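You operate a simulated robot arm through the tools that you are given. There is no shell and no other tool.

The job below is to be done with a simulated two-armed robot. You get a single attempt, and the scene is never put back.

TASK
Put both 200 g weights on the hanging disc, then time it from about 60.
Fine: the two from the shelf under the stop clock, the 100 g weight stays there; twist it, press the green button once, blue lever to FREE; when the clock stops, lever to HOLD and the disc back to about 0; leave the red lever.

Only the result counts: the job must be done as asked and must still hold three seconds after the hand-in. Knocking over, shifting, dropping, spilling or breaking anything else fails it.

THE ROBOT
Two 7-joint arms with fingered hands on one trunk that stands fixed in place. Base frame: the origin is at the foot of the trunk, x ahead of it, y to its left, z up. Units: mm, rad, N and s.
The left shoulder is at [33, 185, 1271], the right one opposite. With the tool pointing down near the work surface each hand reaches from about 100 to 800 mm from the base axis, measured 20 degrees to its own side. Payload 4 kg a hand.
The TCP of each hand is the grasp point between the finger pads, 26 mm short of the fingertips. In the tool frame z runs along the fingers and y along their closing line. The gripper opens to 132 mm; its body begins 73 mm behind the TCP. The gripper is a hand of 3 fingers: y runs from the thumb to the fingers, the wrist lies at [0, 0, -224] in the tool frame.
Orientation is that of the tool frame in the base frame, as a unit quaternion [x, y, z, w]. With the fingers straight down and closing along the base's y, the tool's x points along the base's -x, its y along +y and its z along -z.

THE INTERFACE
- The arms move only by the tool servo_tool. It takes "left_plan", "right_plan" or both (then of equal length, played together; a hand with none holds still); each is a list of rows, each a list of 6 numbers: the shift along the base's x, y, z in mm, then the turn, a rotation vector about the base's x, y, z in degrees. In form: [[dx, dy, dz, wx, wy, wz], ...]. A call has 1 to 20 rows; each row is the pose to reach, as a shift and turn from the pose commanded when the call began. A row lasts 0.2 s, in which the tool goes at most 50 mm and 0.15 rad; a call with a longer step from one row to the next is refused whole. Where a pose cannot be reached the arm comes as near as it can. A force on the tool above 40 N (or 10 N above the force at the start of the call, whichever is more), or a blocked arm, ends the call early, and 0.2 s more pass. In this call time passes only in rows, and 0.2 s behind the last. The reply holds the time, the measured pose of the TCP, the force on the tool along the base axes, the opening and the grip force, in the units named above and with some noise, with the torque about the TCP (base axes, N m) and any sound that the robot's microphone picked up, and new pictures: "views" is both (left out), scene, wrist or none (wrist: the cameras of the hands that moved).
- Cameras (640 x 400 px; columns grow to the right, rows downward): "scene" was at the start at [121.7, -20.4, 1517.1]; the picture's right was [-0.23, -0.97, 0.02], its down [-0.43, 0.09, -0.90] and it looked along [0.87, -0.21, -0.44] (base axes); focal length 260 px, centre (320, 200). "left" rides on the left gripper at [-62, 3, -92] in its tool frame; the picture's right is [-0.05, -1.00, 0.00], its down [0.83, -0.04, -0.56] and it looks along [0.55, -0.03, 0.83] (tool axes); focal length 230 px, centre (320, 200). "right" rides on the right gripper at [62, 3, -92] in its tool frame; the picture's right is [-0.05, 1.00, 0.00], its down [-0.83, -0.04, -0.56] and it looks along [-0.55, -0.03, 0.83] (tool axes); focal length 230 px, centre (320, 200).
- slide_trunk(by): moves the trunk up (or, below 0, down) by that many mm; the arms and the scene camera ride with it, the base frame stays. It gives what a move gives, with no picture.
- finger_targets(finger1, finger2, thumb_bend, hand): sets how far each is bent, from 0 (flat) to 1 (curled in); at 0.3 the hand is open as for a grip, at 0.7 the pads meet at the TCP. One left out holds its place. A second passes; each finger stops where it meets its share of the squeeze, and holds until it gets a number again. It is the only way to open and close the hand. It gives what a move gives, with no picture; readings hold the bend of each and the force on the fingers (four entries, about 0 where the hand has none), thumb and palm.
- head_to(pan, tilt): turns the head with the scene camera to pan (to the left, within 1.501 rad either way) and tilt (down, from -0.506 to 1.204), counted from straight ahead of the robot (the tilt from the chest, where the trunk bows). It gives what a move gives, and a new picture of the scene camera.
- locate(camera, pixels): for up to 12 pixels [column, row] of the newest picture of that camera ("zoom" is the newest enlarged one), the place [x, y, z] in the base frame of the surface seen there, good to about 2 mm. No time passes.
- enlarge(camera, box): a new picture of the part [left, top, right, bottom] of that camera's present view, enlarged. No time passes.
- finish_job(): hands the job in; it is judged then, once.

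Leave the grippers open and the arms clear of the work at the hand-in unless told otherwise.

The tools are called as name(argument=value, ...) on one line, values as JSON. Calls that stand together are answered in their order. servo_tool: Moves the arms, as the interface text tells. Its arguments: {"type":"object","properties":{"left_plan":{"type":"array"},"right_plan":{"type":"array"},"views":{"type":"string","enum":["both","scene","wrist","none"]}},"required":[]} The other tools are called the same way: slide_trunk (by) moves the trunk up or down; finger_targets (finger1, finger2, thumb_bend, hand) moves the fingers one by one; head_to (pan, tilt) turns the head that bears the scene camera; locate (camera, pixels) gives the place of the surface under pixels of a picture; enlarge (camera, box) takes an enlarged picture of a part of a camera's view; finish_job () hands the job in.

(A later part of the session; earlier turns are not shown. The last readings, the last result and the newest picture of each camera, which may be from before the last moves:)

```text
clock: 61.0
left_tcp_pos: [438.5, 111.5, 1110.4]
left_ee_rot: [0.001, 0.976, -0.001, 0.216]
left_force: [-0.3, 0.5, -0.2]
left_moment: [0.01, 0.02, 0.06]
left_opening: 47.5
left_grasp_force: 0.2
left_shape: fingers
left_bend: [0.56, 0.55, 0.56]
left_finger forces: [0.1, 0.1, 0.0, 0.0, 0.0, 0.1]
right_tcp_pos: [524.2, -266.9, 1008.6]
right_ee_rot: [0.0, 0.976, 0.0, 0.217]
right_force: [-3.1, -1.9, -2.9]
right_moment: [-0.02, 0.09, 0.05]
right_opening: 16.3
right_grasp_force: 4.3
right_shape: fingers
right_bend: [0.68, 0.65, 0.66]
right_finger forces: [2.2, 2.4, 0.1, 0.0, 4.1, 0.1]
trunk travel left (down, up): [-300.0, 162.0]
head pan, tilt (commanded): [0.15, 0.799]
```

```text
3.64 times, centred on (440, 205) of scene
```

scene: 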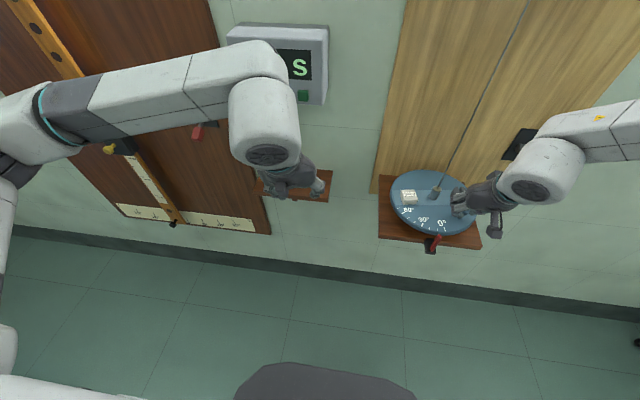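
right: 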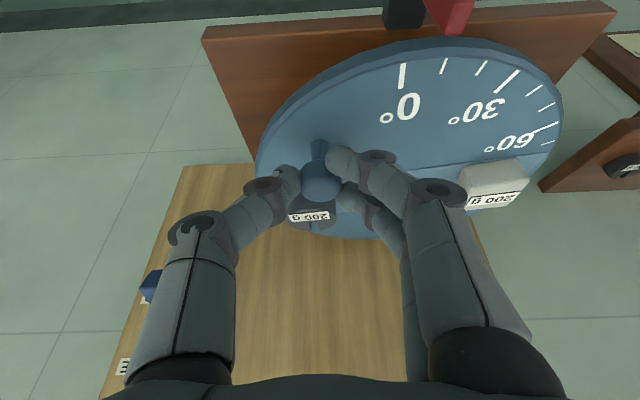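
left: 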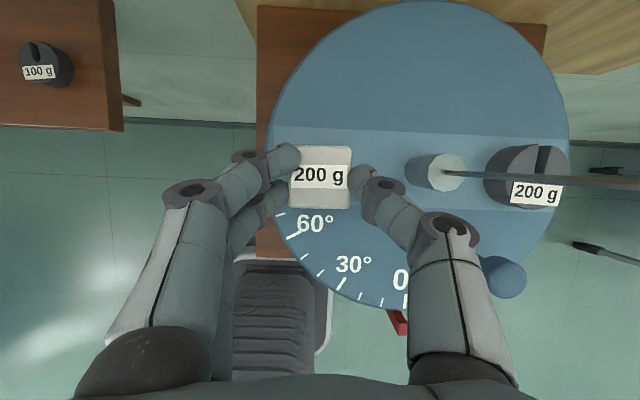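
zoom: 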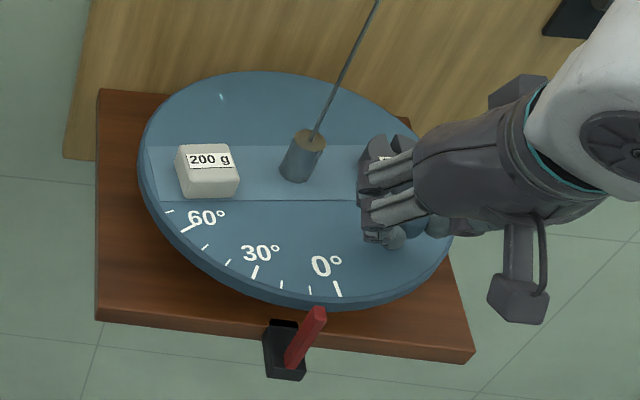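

The disc turned about 10° with only ~4 N. Continue along the arc to about 35° and check.

servo_tool(right_plan=[[5.1, -4.7, 0, 0, 0, 0], [10.7, -9.0, 0, 0, 0, 0], [16.5, -12.8, 0, 0, 0, 0], [22.7, -16.1, 0, 0, 0, 0], [29.2, -18.8, 0, 0, 0, 0]], views="both")

enlarge(camera="scene", box=[380, 150, 500, 260])

enlarge(camera="right", box=[160, 0, 580, 260])

```text
clock: 62.2
left_tcp_pos: [439.2, 110.5, 1110.2]
left_ee_rot: [0.0, 0.976, 0.0, 0.218]
left_force: [-0.4, 0.1, 0.0]
left_moment: [0.03, 0.02, 0.02]
left_opening: 47.4
left_grasp_force: 0.0
left_shape: fingers
left_bend: [0.56, 0.55, 0.56]
left_finger forces: [0.1, 0.0, 0.0, 0.0, 0.0, 0.0]
right_tcp_pos: [553.9, -285.0, 1009.0]
right_ee_rot: [0.001, 0.976, 0.0, 0.216]
right_force: [-1.7, -2.0, 1.1]
right_moment: [-0.06, 0.07, 0.06]
right_opening: 15.5
right_grasp_force: 5.0
right_shape: fingers
right_bend: [0.69, 0.65, 0.66]
right_finger forces: [3.6, 2.2, 0.1, 0.0, 4.2, 0.0]
trunk travel left (down, up): [-300.0, 162.0]
head pan, tilt (commanded): [0.15, 0.799]
```

scene: 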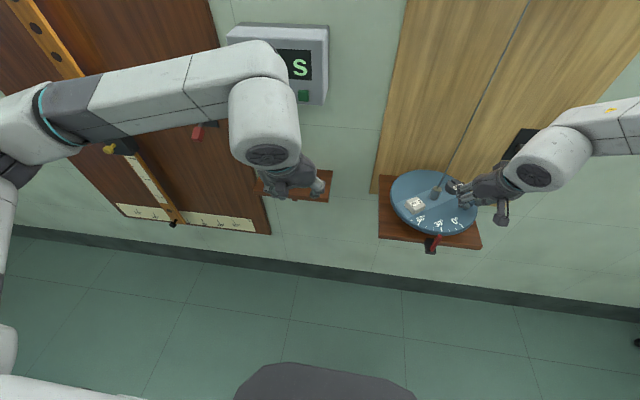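
right: 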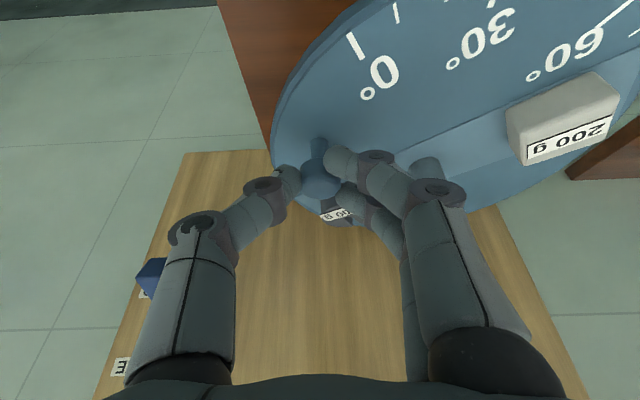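

```text
3.64 times, centred on (440, 205) of scene
```

zoom: 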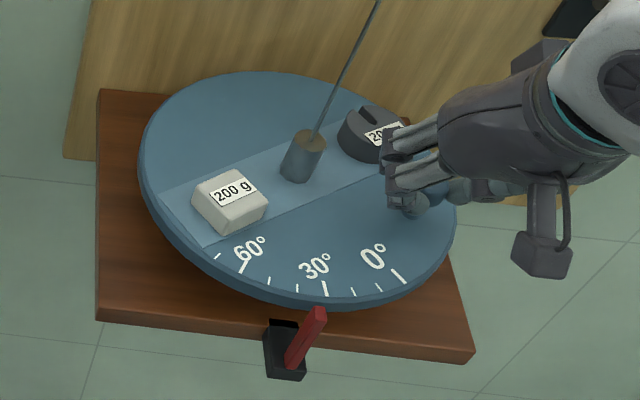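

```text
1.52 times, centred on (370, 130) of right
```

zoom: 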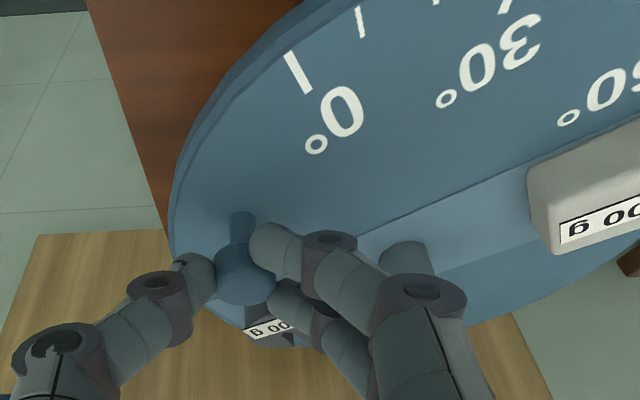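

The reading is about 33°, forces small, weights steady. Continue to about 60°.

servo_tool(right_plan=[[6.6, -2.2, 0, 0, 0, 0], [13.4, -3.7, 0, 0, 0, 0], [20.4, -4.7, 0, 0, 0, 0], [27.4, -5.1, 0, 0, 0, 0], [34.3, -4.8, 0, 0, 0, 0]], views="both")

enlarge(camera="scene", box=[380, 150, 500, 260])

head_to(pan=-0.35, tilt=0.8)

```text
clock: 63.4
left_tcp_pos: [438.4, 110.6, 1109.0]
left_ee_rot: [0.0, 0.976, 0.0, 0.216]
left_force: [-0.2, 0.6, 0.6]
left_moment: [-0.02, 0.06, -0.01]
left_opening: 47.3
left_grasp_force: 0.0
left_shape: fingers
left_bend: [0.56, 0.55, 0.56]
left_finger forces: [0.1, 0.0, 0.0, 0.0, 0.0, 0.1]
right_tcp_pos: [587.0, -288.2, 1009.2]
right_ee_rot: [0.001, 0.976, -0.001, 0.216]
right_force: [-1.4, -2.6, 1.8]
right_moment: [-0.04, 0.02, 0.07]
right_opening: 15.0
right_grasp_force: 5.5
right_shape: fingers
right_bend: [0.69, 0.65, 0.66]
right_finger forces: [3.3, 2.1, 0.0, 0.0, 5.0, 0.1]
trunk travel left (down, up): [-300.0, 162.0]
head pan, tilt (commanded): [0.15, 0.799]
```

scene: 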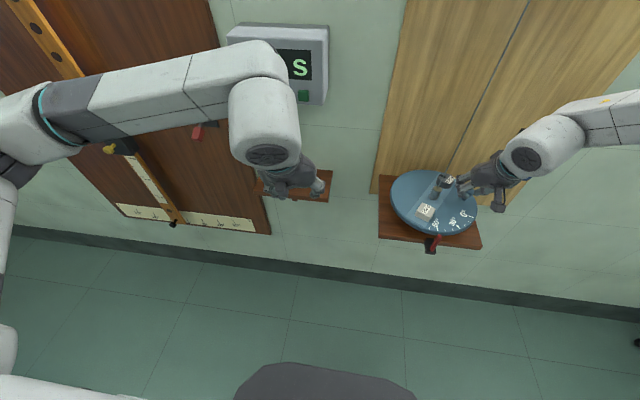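
right: 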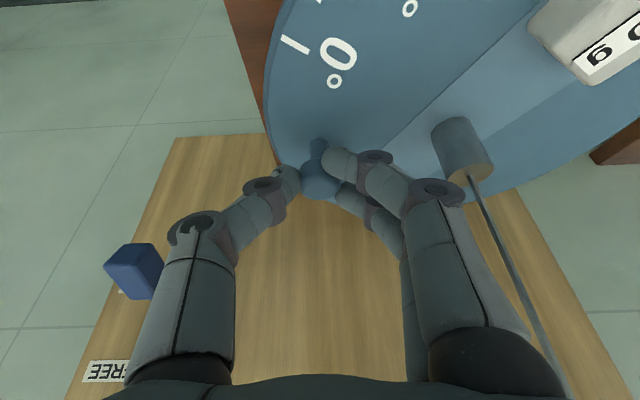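

```text
3.64 times, centred on (440, 205) of scene
```

zoom: 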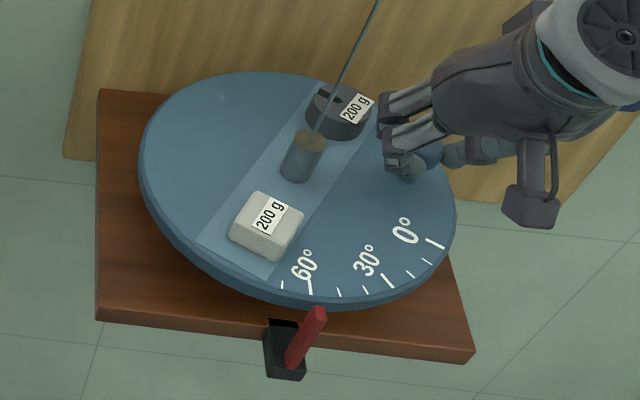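

```text
clock: 64.4
left_tcp_pos: [438.8, 110.9, 1110.4]
left_ee_rot: [0.001, 0.976, 0.0, 0.216]
left_force: [0.4, -0.4, 1.5]
left_moment: [0.01, -0.01, 0.02]
left_opening: 47.6
left_grasp_force: 0.0
left_shape: fingers
left_bend: [0.56, 0.55, 0.56]
left_finger forces: [0.1, 0.0, 0.0, 0.0, 0.0, 0.1]
right_tcp_pos: [586.3, -289.1, 1008.9]
right_ee_rot: [0.001, 0.976, 0.0, 0.216]
right_force: [-1.2, -2.7, 3.0]
right_moment: [-0.09, 0.05, 0.0]
right_opening: 15.1
right_grasp_force: 4.9
right_shape: fingers
right_bend: [0.69, 0.65, 0.66]
right_finger forces: [2.5, 2.1, 0.0, 0.1, 5.1, 0.1]
trunk travel left (down, up): [-300.0, 162.0]
head pan, tilt (commanded): [-0.351, 0.799]
```

scene: 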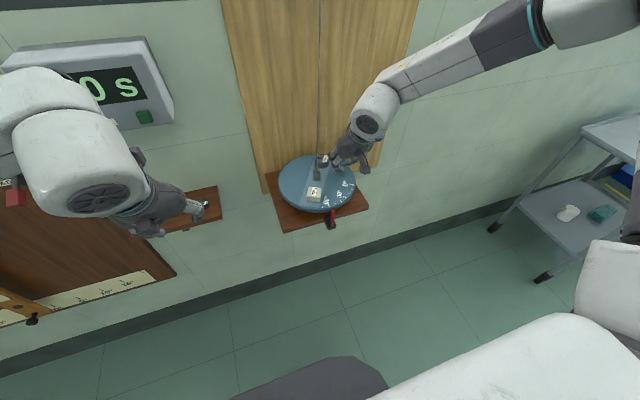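

The 60 mark is near the pointer. I'll zoom and measure the marks to compute the exact angle.

enlarge(camera="scene", box=[260, 140, 380, 240])

```text
4.00 times, centred on (320, 190) of scene
```

zoom: 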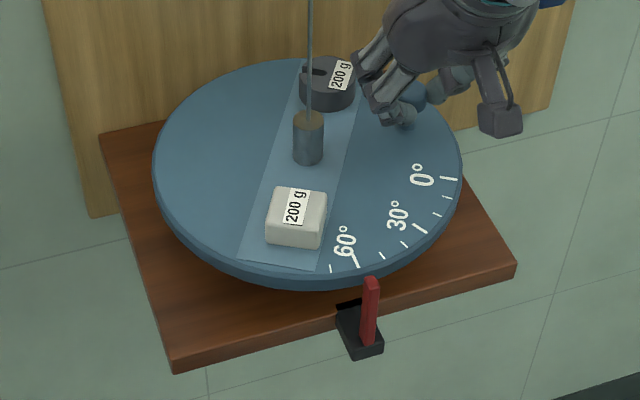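

locate(camera="zoom", pixels=[[450, 179], [421, 229], [356, 262], [350, 248], [308, 118], [331, 269], [372, 280], [371, 290], [300, 215], [328, 80], [404, 245], [382, 257]])

```text
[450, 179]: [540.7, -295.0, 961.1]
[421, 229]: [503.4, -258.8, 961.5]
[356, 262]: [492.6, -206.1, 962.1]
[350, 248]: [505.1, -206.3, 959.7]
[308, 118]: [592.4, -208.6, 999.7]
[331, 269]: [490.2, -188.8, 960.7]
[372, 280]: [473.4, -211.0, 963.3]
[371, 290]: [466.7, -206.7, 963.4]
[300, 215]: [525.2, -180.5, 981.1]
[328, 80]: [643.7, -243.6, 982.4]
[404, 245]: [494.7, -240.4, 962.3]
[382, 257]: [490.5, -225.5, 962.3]
```

The reading is ≈59° at the pointer (0 mark at 59.9°, 60 mark within 2° of the pointer). Now release the knob and check the disc stays.

finger_targets(hand="right", finger1=0.58, finger2=0.58, thumb_bend=0.58)

enlarge(camera="right", box=[160, 40, 480, 240])

enlarge(camera="scene", box=[260, 140, 380, 240])

```text
clock: 65.4
left_tcp_pos: [439.1, 111.6, 1110.4]
left_ee_rot: [0.0, 0.976, 0.0, 0.217]
left_force: [0.4, -0.6, 0.5]
left_moment: [0.0, 0.0, 0.0]
left_opening: 47.4
left_grasp_force: 0.2
left_shape: fingers
left_bend: [0.56, 0.55, 0.56]
left_finger forces: [0.1, 0.1, 0.1, 0.0, 0.0, 0.1]
right_tcp_pos: [587.9, -288.5, 1009.1]
right_ee_rot: [0.001, 0.976, -0.001, 0.217]
right_force: [1.1, 0.1, -0.1]
right_moment: [0.01, 0.0, 0.02]
right_opening: 44.1
right_grasp_force: 0.2
right_shape: fingers
right_bend: [0.57, 0.57, 0.57]
right_finger forces: [0.0, 0.0, 0.0, 0.0, 0.0, 0.0]
trunk travel left (down, up): [-300.0, 162.0]
head pan, tilt (commanded): [-0.351, 0.799]
```

```text
2.00 times, centred on (320, 140) of right
```

zoom: 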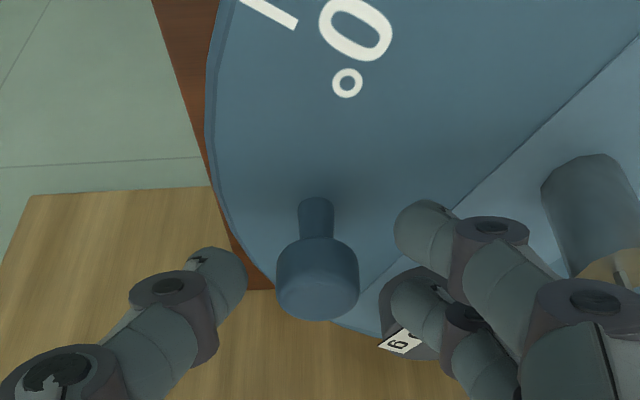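

```text
4.00 times, centred on (320, 190) of scene
```

zoom: 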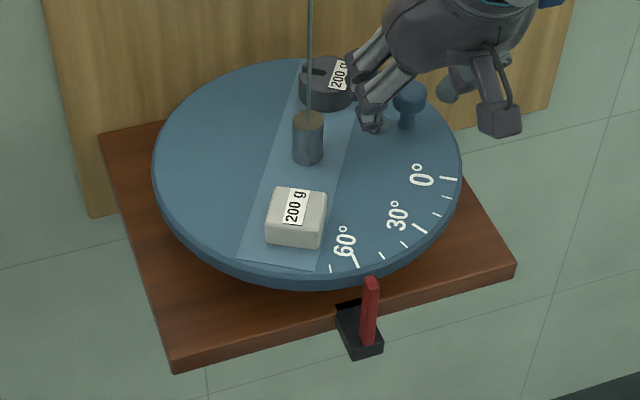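

The disc stays at ≈60. Raise the right hand straight up and withdraw toward the right front.

servo_tool(right_plan=[[0, -1, 12, 0, 0, 0], [0, -2, 30, 0, 0, 0], [-5, -8, 55, 0, 0, 0], [-30, -20, 80, 0, 0, 0], [-65, -40, 100, 0, 0, 0], [-100, -65, 110, 0, 0, 0], [-130, -95, 115, 0, 0, 0], [-150, -130, 115, 0, 0, 0]], views="both")

enlarge(camera="scene", box=[260, 140, 380, 240])

enlarge(camera="scene", box=[340, 60, 430, 180])

```text
clock: 67.2
left_tcp_pos: [438.4, 110.5, 1109.7]
left_ee_rot: [0.001, 0.976, 0.0, 0.217]
left_force: [-0.2, -1.0, 0.4]
left_moment: [0.01, -0.04, 0.04]
left_opening: 47.5
left_grasp_force: 0.1
left_shape: fingers
left_bend: [0.56, 0.55, 0.56]
left_finger forces: [0.0, 0.0, 0.1, 0.0, 0.0, 0.0]
right_tcp_pos: [435.3, -418.5, 1124.9]
right_ee_rot: [0.0, 0.976, 0.001, 0.218]
right_force: [0.7, -1.3, -0.2]
right_moment: [-0.02, -0.03, 0.01]
right_opening: 43.9
right_grasp_force: 0.0
right_shape: fingers
right_bend: [0.57, 0.57, 0.57]
right_finger forces: [0.0, 0.1, 0.1, 0.1, 0.0, 0.0]
trunk travel left (down, up): [-300.0, 162.0]
head pan, tilt (commanded): [-0.351, 0.799]
```

scene: 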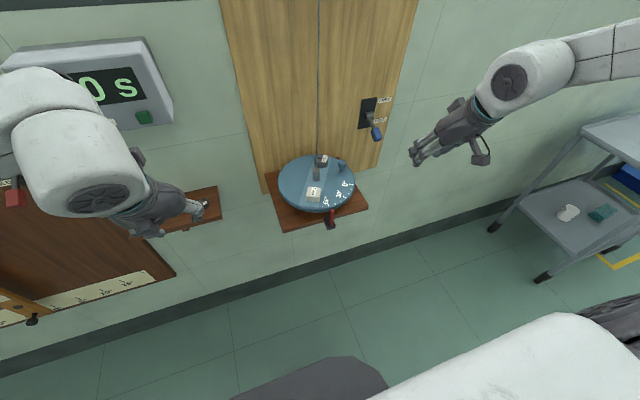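
right: 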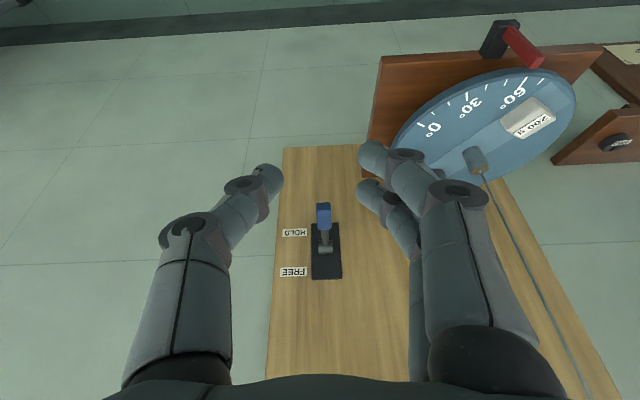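

```text
4.00 times, centred on (320, 190) of scene
```

zoom: 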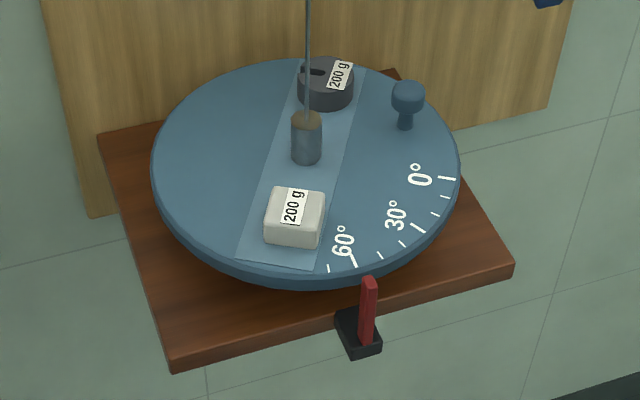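

```text
3.33 times, centred on (385, 120) of scene
```

zoom: 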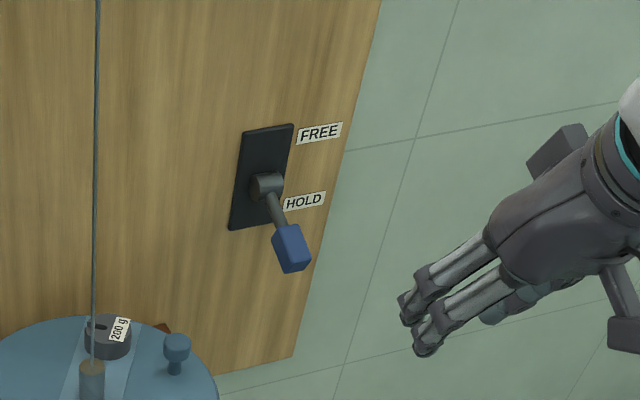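

Both weights and the disc are fine at ≈60. Now measure the lever and the button.

locate(camera="zoom", pixels=[[283, 232], [300, 228], [290, 255], [292, 268], [276, 240], [305, 262], [275, 208], [266, 184], [290, 132], [236, 222], [320, 132], [303, 200]])

enlarge(camera="right", box=[260, 180, 380, 300])

locate(camera="right", pixels=[[324, 205], [323, 215], [324, 226], [318, 215], [329, 215], [325, 238], [325, 250], [315, 225], [340, 225], [318, 277], [294, 271], [293, 232]])

head_to(pan=0.15, tilt=0.55)

```text
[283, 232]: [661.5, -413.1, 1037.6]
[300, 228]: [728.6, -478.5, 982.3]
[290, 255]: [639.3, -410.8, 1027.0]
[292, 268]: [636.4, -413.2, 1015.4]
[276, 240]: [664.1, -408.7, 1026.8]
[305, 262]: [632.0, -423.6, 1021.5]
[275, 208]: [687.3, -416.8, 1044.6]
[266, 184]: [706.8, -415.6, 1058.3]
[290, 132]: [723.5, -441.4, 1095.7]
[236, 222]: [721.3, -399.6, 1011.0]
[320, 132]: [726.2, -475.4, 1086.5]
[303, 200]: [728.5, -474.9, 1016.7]
```

```text
3.33 times, centred on (320, 240) of right
```

zoom: 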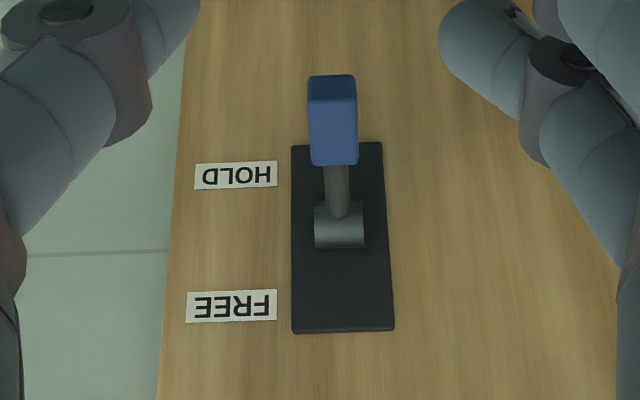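

```text
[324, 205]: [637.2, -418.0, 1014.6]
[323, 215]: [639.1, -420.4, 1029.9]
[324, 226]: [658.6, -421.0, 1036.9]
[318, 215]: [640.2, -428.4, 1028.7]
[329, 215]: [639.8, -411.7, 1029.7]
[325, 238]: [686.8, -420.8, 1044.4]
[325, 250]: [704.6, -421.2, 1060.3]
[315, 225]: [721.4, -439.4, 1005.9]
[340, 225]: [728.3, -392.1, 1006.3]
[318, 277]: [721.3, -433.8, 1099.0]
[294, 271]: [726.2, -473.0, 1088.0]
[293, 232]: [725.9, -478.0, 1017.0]
```

```text
clock: 68.1
left_tcp_pos: [439.5, 110.6, 1110.3]
left_ee_rot: [0.0, 0.976, -0.001, 0.216]
left_force: [0.2, 0.1, 0.2]
left_moment: [0.01, 0.0, -0.01]
left_opening: 47.2
left_grasp_force: 0.2
left_shape: fingers
left_bend: [0.56, 0.55, 0.56]
left_finger forces: [0.0, 0.1, 0.0, 0.0, 0.0, 0.1]
right_tcp_pos: [438.3, -416.3, 1123.3]
right_ee_rot: [0.001, 0.976, 0.0, 0.217]
right_force: [-0.3, -0.2, 0.4]
right_moment: [0.03, 0.0, 0.01]
right_opening: 44.1
right_grasp_force: 0.1
right_shape: fingers
right_bend: [0.57, 0.57, 0.57]
right_finger forces: [0.1, 0.1, 0.0, 0.0, 0.1, 0.1]
trunk travel left (down, up): [-300.0, 162.0]
head pan, tilt (commanded): [0.15, 0.55]
```

scene: 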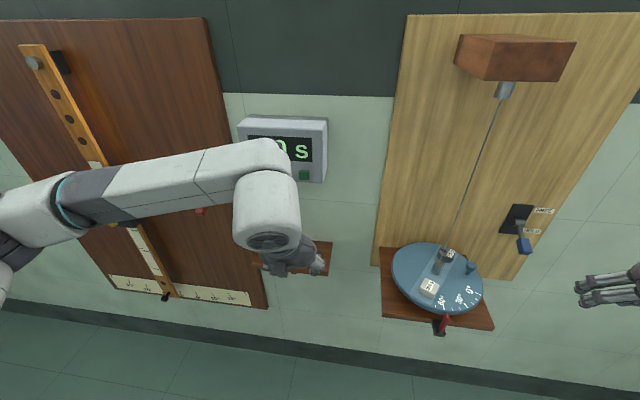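

Lever: pivot ≈(714, -420, 1052), handle centre ≈(653, -420, 1027), width ≈17 mm in y; FREE is up. Now look at the clock and button.

enlarge(camera="scene", box=[230, 110, 340, 190])

locate(camera="scene", pixels=[[304, 174], [299, 170], [310, 170], [304, 179], [315, 180], [322, 182], [322, 125], [300, 150]])

```text
5.00 times, centred on (285, 150) of scene
```

zoom: 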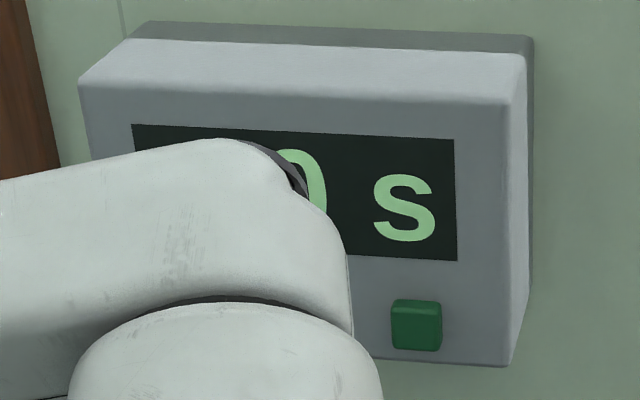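

```text
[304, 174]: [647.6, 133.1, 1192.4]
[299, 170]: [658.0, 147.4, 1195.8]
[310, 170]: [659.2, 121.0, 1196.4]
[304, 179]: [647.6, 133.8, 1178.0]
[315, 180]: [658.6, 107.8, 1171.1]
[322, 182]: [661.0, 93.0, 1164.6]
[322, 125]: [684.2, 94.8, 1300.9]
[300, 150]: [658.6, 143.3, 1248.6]
```

Button: centre ≈(647.6, 134.5, 1184), face 11 mm proud of the clock. I'll use the left thumb tip as poker: open the fingers, bend the thumb to 0.62, and swing the hand to point forward (lean 75°) at (560, 150, 1190).

finger_targets(hand="left", finger1=0.35, finger2=0.35, thumb_bend=0.64)

servo_tool(left_plan=[[10, 5, 15, 0, -8, 0], [25, 10, 30, 0, -16, 0], [45, 16, 45, 0, -24, 0], [65, 22, 60, 0, -32, 0], [85, 28, 70, 0, -40, 0], [105, 34, 78, 0, -46, 0], [120, 40, 80, 0, -50, 0]], views="both")

```text
clock: 69.1
left_tcp_pos: [439.2, 111.4, 1109.6]
left_ee_rot: [0.0, 0.976, 0.001, 0.216]
left_force: [0.4, 0.7, -1.1]
left_moment: [0.0, 0.01, -0.02]
left_opening: 69.7
left_grasp_force: 0.0
left_shape: fingers
left_bend: [0.35, 0.35, 0.64]
left_finger forces: [0.0, 0.0, 0.1, 0.0, 0.1, 0.1]
right_tcp_pos: [438.9, -418.7, 1124.4]
right_ee_rot: [0.001, 0.976, 0.0, 0.216]
right_force: [-0.3, 0.2, 0.0]
right_moment: [-0.04, 0.0, -0.01]
right_opening: 44.0
right_grasp_force: 0.2
right_shape: fingers
right_bend: [0.57, 0.57, 0.57]
right_finger forces: [0.1, 0.1, 0.1, 0.1, 0.1, 0.0]
trunk travel left (down, up): [-300.0, 162.0]
head pan, tilt (commanded): [0.15, 0.55]
```

```text
clock: 70.7
left_tcp_pos: [559.1, 151.9, 1186.9]
left_ee_rot: [0.0, 0.793, 0.0, 0.61]
left_force: [-0.4, 0.3, 0.4]
left_moment: [0.04, -0.03, -0.01]
left_opening: 70.1
left_grasp_force: 0.0
left_shape: fingers
left_bend: [0.35, 0.35, 0.64]
left_finger forces: [0.0, 0.0, 0.0, 0.0, 0.1, 0.0]
right_tcp_pos: [438.7, -417.8, 1125.7]
right_ee_rot: [0.001, 0.976, 0.0, 0.216]
right_force: [0.3, -0.6, -0.3]
right_moment: [-0.01, -0.03, 0.01]
right_opening: 44.2
right_grasp_force: 0.1
right_shape: fingers
right_bend: [0.57, 0.57, 0.57]
right_finger forces: [0.0, 0.0, 0.0, 0.0, 0.0, 0.1]
trunk travel left (down, up): [-300.0, 162.0]
head pan, tilt (commanded): [0.15, 0.55]
```

scene: 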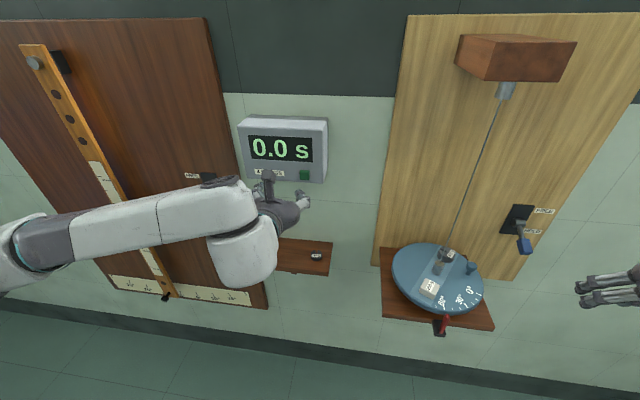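
left: 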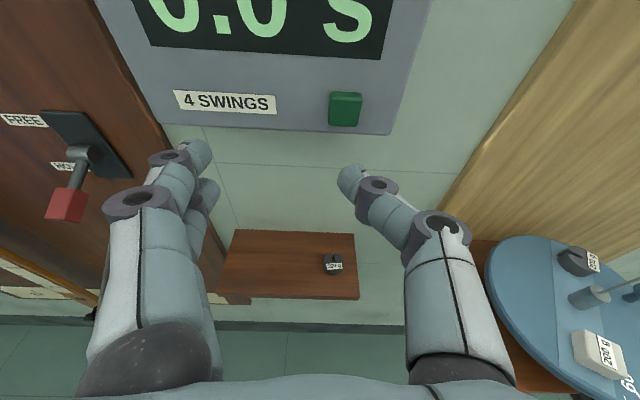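

The left camera now shows the button (345, 108) and the thumb tip (350, 178). I'll locate the thumb tip.

locate(camera="left", pixels=[[350, 170], [343, 175], [360, 172], [346, 190], [345, 108], [335, 110], [357, 108], [345, 122], [200, 150], [212, 190], [345, 97]])

enlarge(camera="scene", box=[230, 110, 340, 250])

```text
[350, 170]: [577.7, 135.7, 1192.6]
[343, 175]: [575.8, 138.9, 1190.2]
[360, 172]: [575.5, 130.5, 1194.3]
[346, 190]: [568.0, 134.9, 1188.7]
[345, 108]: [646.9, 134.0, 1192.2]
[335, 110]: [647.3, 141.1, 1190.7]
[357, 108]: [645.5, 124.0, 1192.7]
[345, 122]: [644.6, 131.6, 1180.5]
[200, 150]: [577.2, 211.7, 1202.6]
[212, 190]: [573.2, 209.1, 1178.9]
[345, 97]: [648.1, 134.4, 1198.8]
```

```text
2.86 times, centred on (285, 180) of scene
```

zoom: 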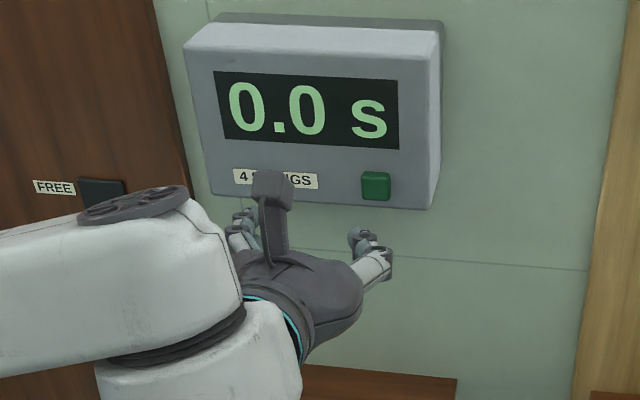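

Thumb tip centre ≈(584, 135, 1180); the fingers stay short of the clock face. Advance 50 mm and rise 5 mm, so the tip is ~13 mm before the button.

servo_tool(left_plan=[[20, 0, 3, 0, 0, 0], [40, -0.5, 5, 0, 0, 0], [50, -0.5, 5, 0, 0, 0]], views="both")

enlarge(camera="left", box=[230, 60, 470, 240])

enlarge(camera="scene", box=[230, 110, 340, 210])

```text
clock: 71.5
left_tcp_pos: [607.5, 151.7, 1193.3]
left_ee_rot: [0.0, 0.793, 0.0, 0.609]
left_force: [-0.6, 0.2, -0.8]
left_moment: [0.02, -0.02, 0.05]
left_opening: 69.9
left_grasp_force: 0.1
left_shape: fingers
left_bend: [0.35, 0.35, 0.64]
left_finger forces: [0.1, 0.0, 0.1, 0.1, 0.0, 0.0]
right_tcp_pos: [437.8, -418.0, 1125.1]
right_ee_rot: [0.0, 0.976, 0.0, 0.217]
right_force: [-0.5, -0.3, 0.6]
right_moment: [0.02, 0.03, -0.02]
right_opening: 43.8
right_grasp_force: 0.1
right_shape: fingers
right_bend: [0.57, 0.57, 0.57]
right_finger forces: [0.0, 0.0, 0.0, 0.1, 0.0, 0.1]
trunk travel left (down, up): [-300.0, 162.0]
head pan, tilt (commanded): [0.15, 0.55]
```

scene: 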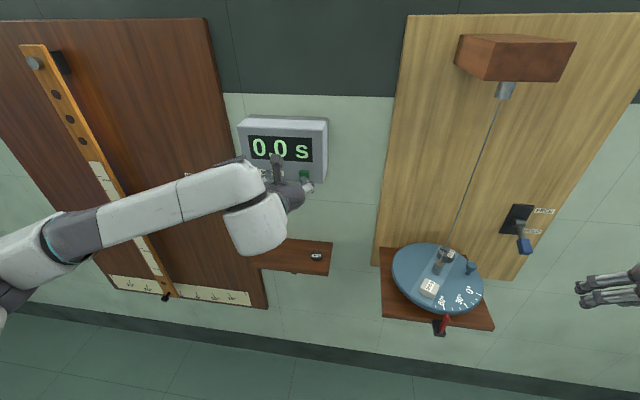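
left: 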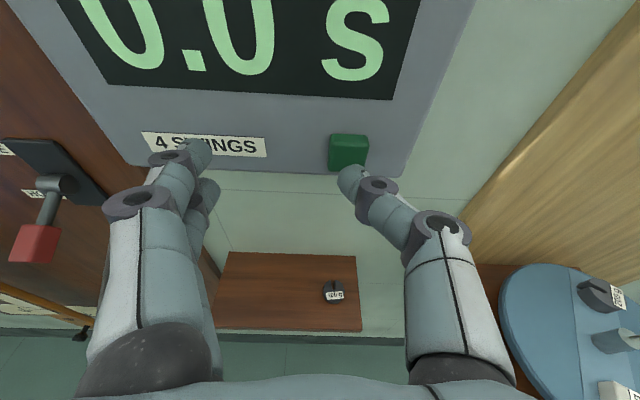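

```text
2.22 times, centred on (350, 150) of left
```

zoom: 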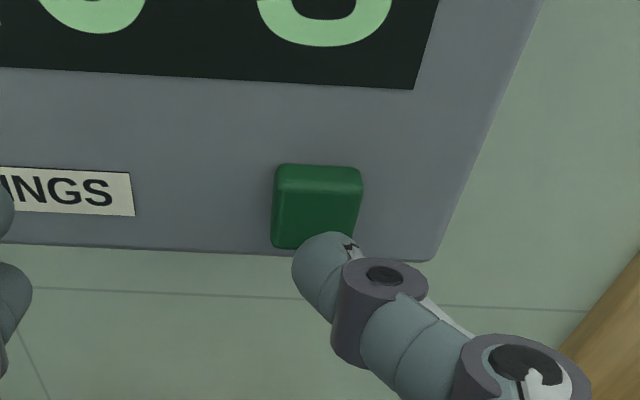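

```text
4.00 times, centred on (285, 160) of scene
```

zoom: 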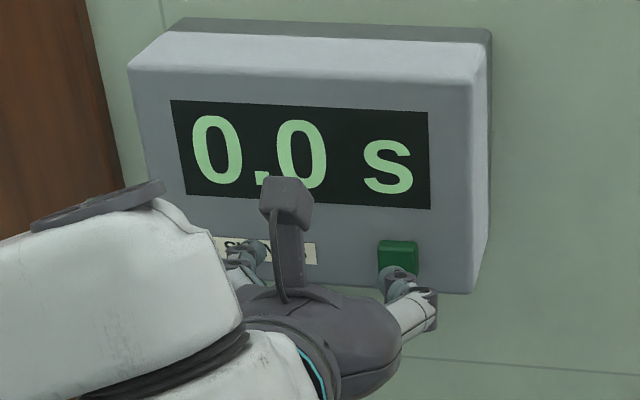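

The thumb tip is just in front of the button. Advance in small steps until contact.

servo_tool(left_plan=[[5, 1, 0, 0, 0, 0], [9, 1.5, 0, 0, 0, 0], [12, 1.5, 0, 0, 0, 0]], views="wrist")

enlarge(camera="left", box=[230, 60, 470, 240])

```text
clock: 72.3
left_tcp_pos: [619.2, 152.6, 1193.8]
left_ee_rot: [0.001, 0.794, -0.001, 0.609]
left_force: [-1.3, -0.3, 0.1]
left_moment: [0.01, 0.04, 0.0]
left_opening: 69.9
left_grasp_force: 0.2
left_shape: fingers
left_bend: [0.35, 0.35, 0.64]
left_finger forces: [0.1, 0.0, 0.0, 0.0, 1.0, 0.0]
right_tcp_pos: [437.9, -417.1, 1123.5]
right_ee_rot: [0.001, 0.976, 0.0, 0.217]
right_force: [-0.6, 0.5, -0.3]
right_moment: [0.0, 0.01, 0.02]
right_opening: 43.8
right_grasp_force: 0.0
right_shape: fingers
right_bend: [0.57, 0.57, 0.57]
right_finger forces: [0.1, 0.0, 0.0, 0.0, 0.1, 0.0]
trunk travel left (down, up): [-300.0, 162.0]
head pan, tilt (commanded): [0.15, 0.55]
heard: click
```

left: 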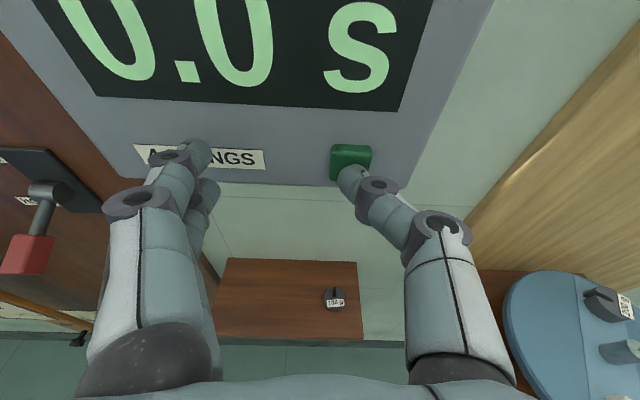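

```text
2.22 times, centred on (350, 150) of left
```

zoom: 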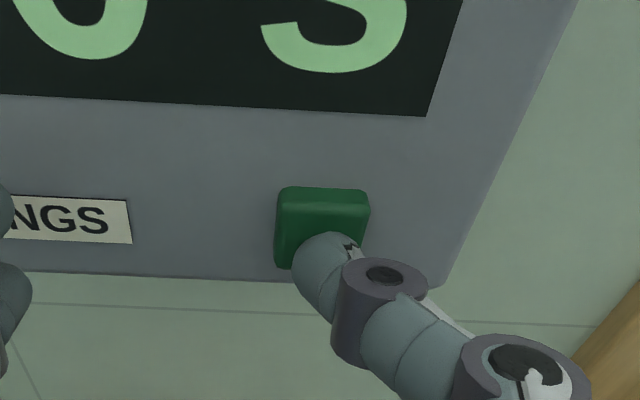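

A click was heard: the button has been pressed once. Withdraw straight back.

servo_tool(left_plan=[[-8, 0, 0, 0, 0, 0], [-30, 0, 0, 0, 0, 0], [-70, 0, 0, 0, 0, 0], [-110, 0, -10, 0, 0, 0], [-150, 0, -20, 0, 0, 0]], views="both")

enlarge(camera="scene", box=[230, 110, 340, 200])

```text
clock: 73.5
left_tcp_pos: [498.4, 153.0, 1183.5]
left_ee_rot: [0.001, 0.795, -0.001, 0.607]
left_force: [-0.4, 0.2, 0.1]
left_moment: [-0.01, 0.05, 0.01]
left_opening: 70.0
left_grasp_force: 0.0
left_shape: fingers
left_bend: [0.35, 0.35, 0.64]
left_finger forces: [0.1, 0.0, 0.1, 0.0, 0.0, 0.0]
left hand out of reach, approached as far as the arm can: row 5
right_tcp_pos: [438.9, -418.5, 1124.0]
right_ee_rot: [0.001, 0.976, 0.0, 0.216]
right_force: [0.0, -0.7, -0.7]
right_moment: [-0.01, -0.02, 0.0]
right_opening: 44.0
right_grasp_force: 0.0
right_shape: fingers
right_bend: [0.57, 0.57, 0.57]
right_finger forces: [0.1, 0.0, 0.1, 0.0, 0.0, 0.1]
trunk travel left (down, up): [-300.0, 162.0]
head pan, tilt (commanded): [0.15, 0.55]
```

scene: 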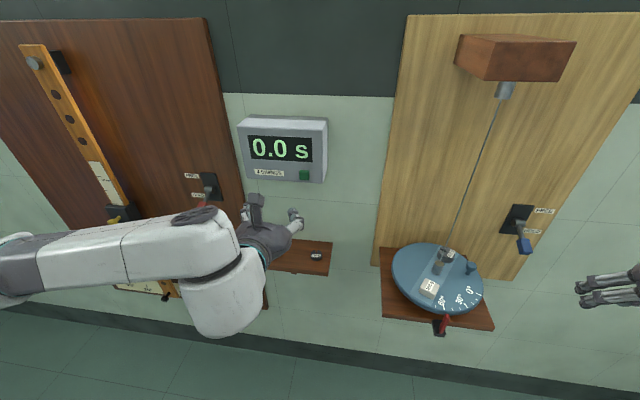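
left: 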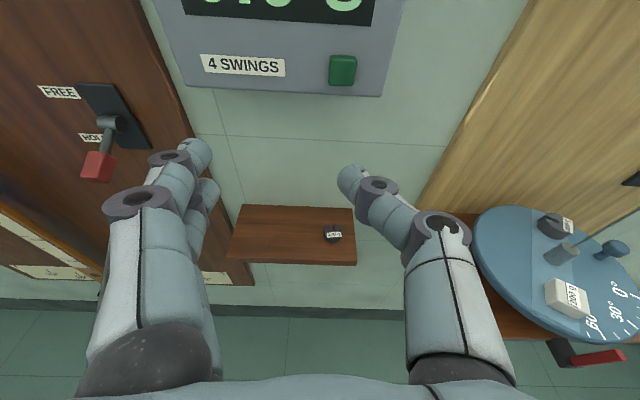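

```text
4.44 times, centred on (285, 155) of scene
```

zoom: 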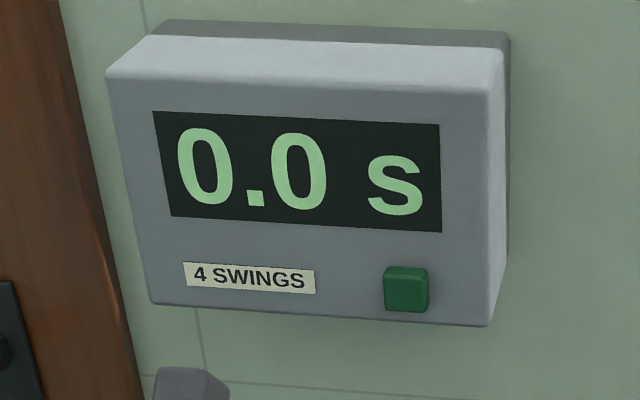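

The clock is armed at 0.0 and the button is out again. Now the blue lever: right hand goes to above the handle at (648, -420, 1095).

servo_tool(right_plan=[[40, -1, -6, 0, 0, 0], [80, -1, -12, 0, 0, 0], [120, -2, -18, 0, 0, 0], [160, -2, -24, 0, 0, 0], [195, -2, -29, 0, 0, 0], [210, -2, -29, 0, 0, 0]], views="both")

enlarge(camera="right", box=[160, 40, 480, 240])

head_to(pan=-0.25, tilt=0.6)

```text
clock: 74.9
left_tcp_pos: [498.7, 153.0, 1184.7]
left_ee_rot: [0.002, 0.793, -0.002, 0.609]
left_force: [-0.2, -0.3, 0.2]
left_moment: [0.01, 0.0, 0.04]
left_opening: 69.9
left_grasp_force: 0.0
left_shape: fingers
left_bend: [0.35, 0.35, 0.64]
left_finger forces: [0.0, 0.0, 0.0, 0.0, 0.1, 0.1]
right_tcp_pos: [648.9, -420.6, 1095.4]
right_ee_rot: [0.0, 0.976, 0.0, 0.217]
right_force: [0.9, -0.1, -1.0]
right_moment: [0.0, 0.03, -0.01]
right_opening: 44.0
right_grasp_force: 0.0
right_shape: fingers
right_bend: [0.57, 0.57, 0.57]
right_finger forces: [0.0, 0.0, 0.0, 0.0, 0.0, 0.0]
trunk travel left (down, up): [-300.0, 162.0]
head pan, tilt (commanded): [0.15, 0.55]
```

scene: 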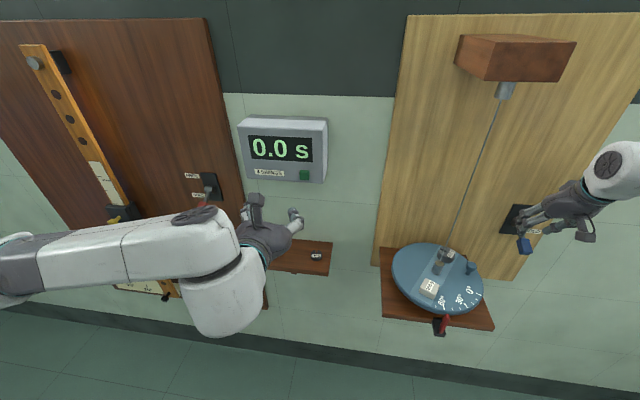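
right: 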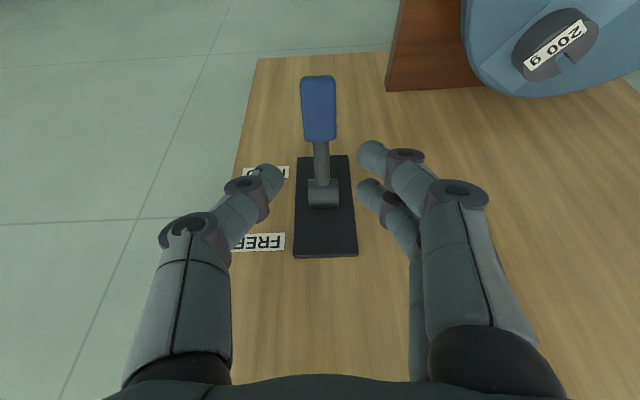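

```text
2.00 times, centred on (320, 140) of right
```

zoom: 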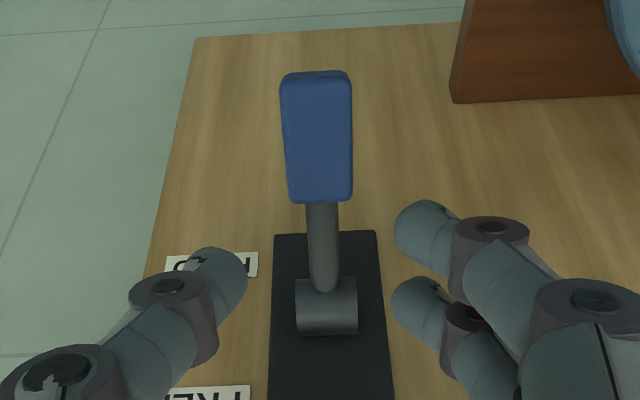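

```text
clock: 75.8
left_tcp_pos: [499.2, 152.9, 1182.6]
left_ee_rot: [0.0, 0.793, 0.0, 0.609]
left_force: [-0.5, -0.7, -0.6]
left_moment: [0.01, 0.02, 0.0]
left_opening: 69.8
left_grasp_force: 0.1
left_shape: fingers
left_bend: [0.35, 0.35, 0.64]
left_finger forces: [0.0, 0.0, 0.0, 0.0, 0.1, 0.0]
right_tcp_pos: [647.3, -421.1, 1094.7]
right_ee_rot: [0.0, 0.976, 0.001, 0.217]
right_force: [-0.3, 0.7, -0.6]
right_moment: [-0.05, 0.0, -0.01]
right_opening: 44.1
right_grasp_force: 0.0
right_shape: fingers
right_bend: [0.57, 0.57, 0.57]
right_finger forces: [0.0, 0.0, 0.0, 0.0, 0.1, 0.0]
trunk travel left (down, up): [-300.0, 162.0]
head pan, tilt (commanded): [-0.25, 0.6]
```

scene: 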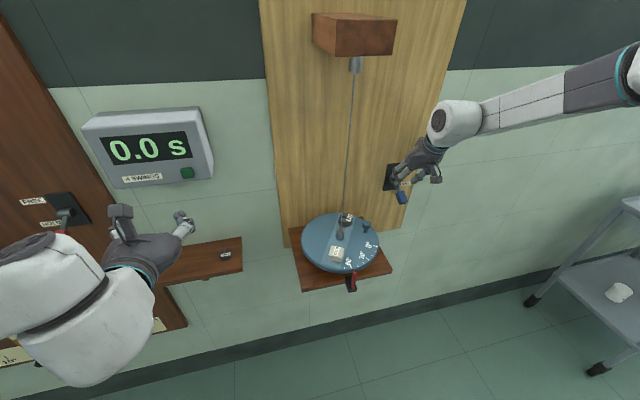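

The handle lies between thumb and fingers, and this head view shows clock, disc and lever together. Lower to z≈1038 around the handle.

servo_tool(right_plan=[[0, 1, -20, 0, 0, 0], [0, 1, -40, 0, 0, 0], [0, 1, -57, 0, 0, 0]], views="both")

enlarge(camera="right", box=[160, 40, 480, 240])

enlarge(camera="scene", box=[370, 90, 470, 220])

```text
clock: 76.6
left_tcp_pos: [499.3, 151.7, 1183.4]
left_ee_rot: [0.001, 0.793, 0.0, 0.609]
left_force: [-0.1, -0.1, 0.7]
left_moment: [0.02, 0.01, -0.02]
left_opening: 69.8
left_grasp_force: 0.1
left_shape: fingers
left_bend: [0.35, 0.35, 0.64]
left_finger forces: [0.0, 0.0, 0.1, 0.0, 0.0, 0.0]
right_tcp_pos: [648.7, -420.6, 1036.5]
right_ee_rot: [0.001, 0.976, -0.001, 0.217]
right_force: [0.1, -1.2, 1.2]
right_moment: [-0.03, 0.03, 0.01]
right_opening: 44.1
right_grasp_force: 0.0
right_shape: fingers
right_bend: [0.57, 0.57, 0.57]
right_finger forces: [0.0, 0.0, 0.1, 0.1, 0.1, 0.1]
trunk travel left (down, up): [-300.0, 162.0]
head pan, tilt (commanded): [-0.25, 0.6]
```

scene: 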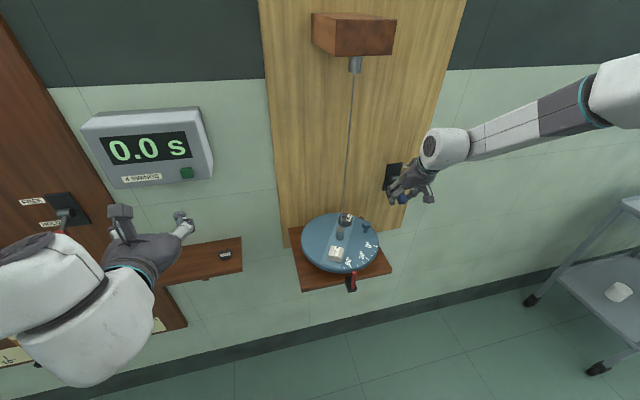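
right: 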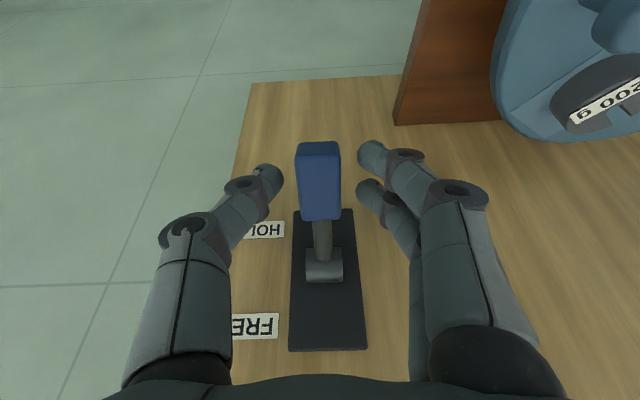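

```text
2.00 times, centred on (320, 140) of right
```

zoom: 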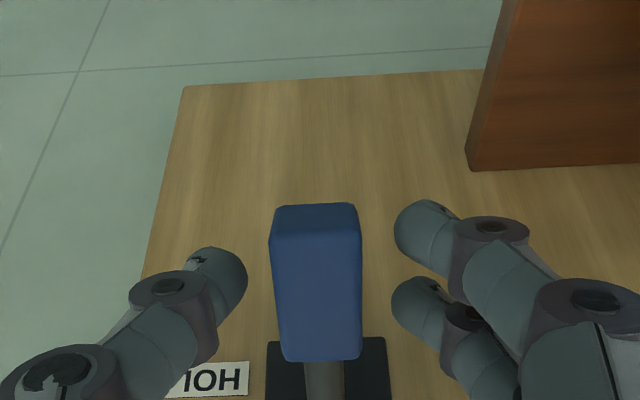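

```text
3.08 times, centred on (420, 155) of scene
```

zoom: 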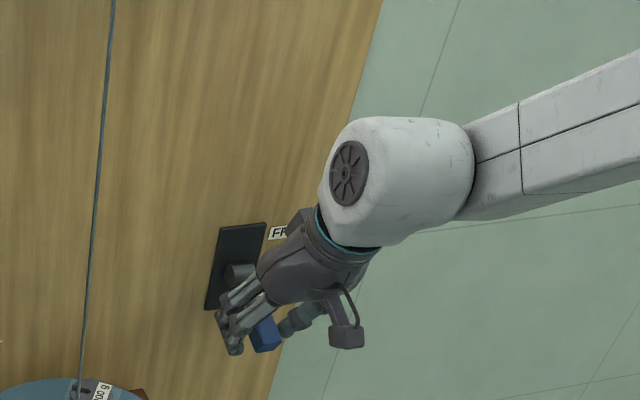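

Close on the blue handle.

finger_targets(hand="right", finger1=0.7, finger2=0.7, thumb_bend=0.7)

enlarge(camera="right", box=[160, 40, 480, 240])

```text
clock: 77.6
left_tcp_pos: [499.4, 152.6, 1183.6]
left_ee_rot: [0.0, 0.793, 0.0, 0.609]
left_force: [-0.5, 0.6, 0.4]
left_moment: [-0.03, 0.02, -0.03]
left_opening: 69.9
left_grasp_force: 0.0
left_shape: fingers
left_bend: [0.35, 0.35, 0.64]
left_finger forces: [0.0, 0.0, 0.0, 0.0, 0.1, 0.1]
right_tcp_pos: [648.0, -419.2, 1036.1]
right_ee_rot: [0.0, 0.976, 0.0, 0.217]
right_force: [0.1, 0.3, -0.9]
right_moment: [0.02, 0.03, 0.0]
right_opening: 21.4
right_grasp_force: 7.7
right_shape: fingers
right_bend: [0.65, 0.65, 0.66]
right_finger forces: [4.2, 4.0, 0.0, 0.0, 7.8, 0.0]
trunk travel left (down, up): [-300.0, 162.0]
head pan, tilt (commanded): [-0.25, 0.6]
```

```text
2.00 times, centred on (320, 140) of right
```

zoom: 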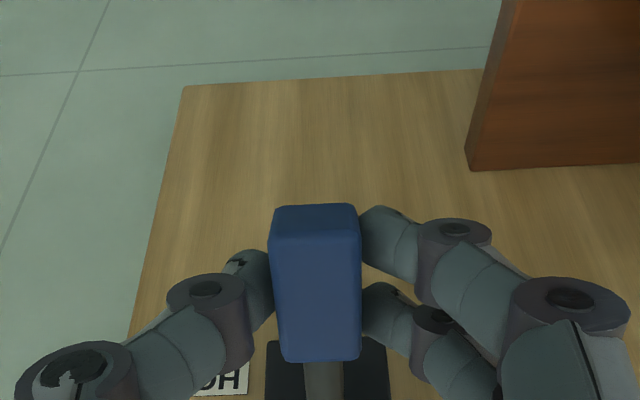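

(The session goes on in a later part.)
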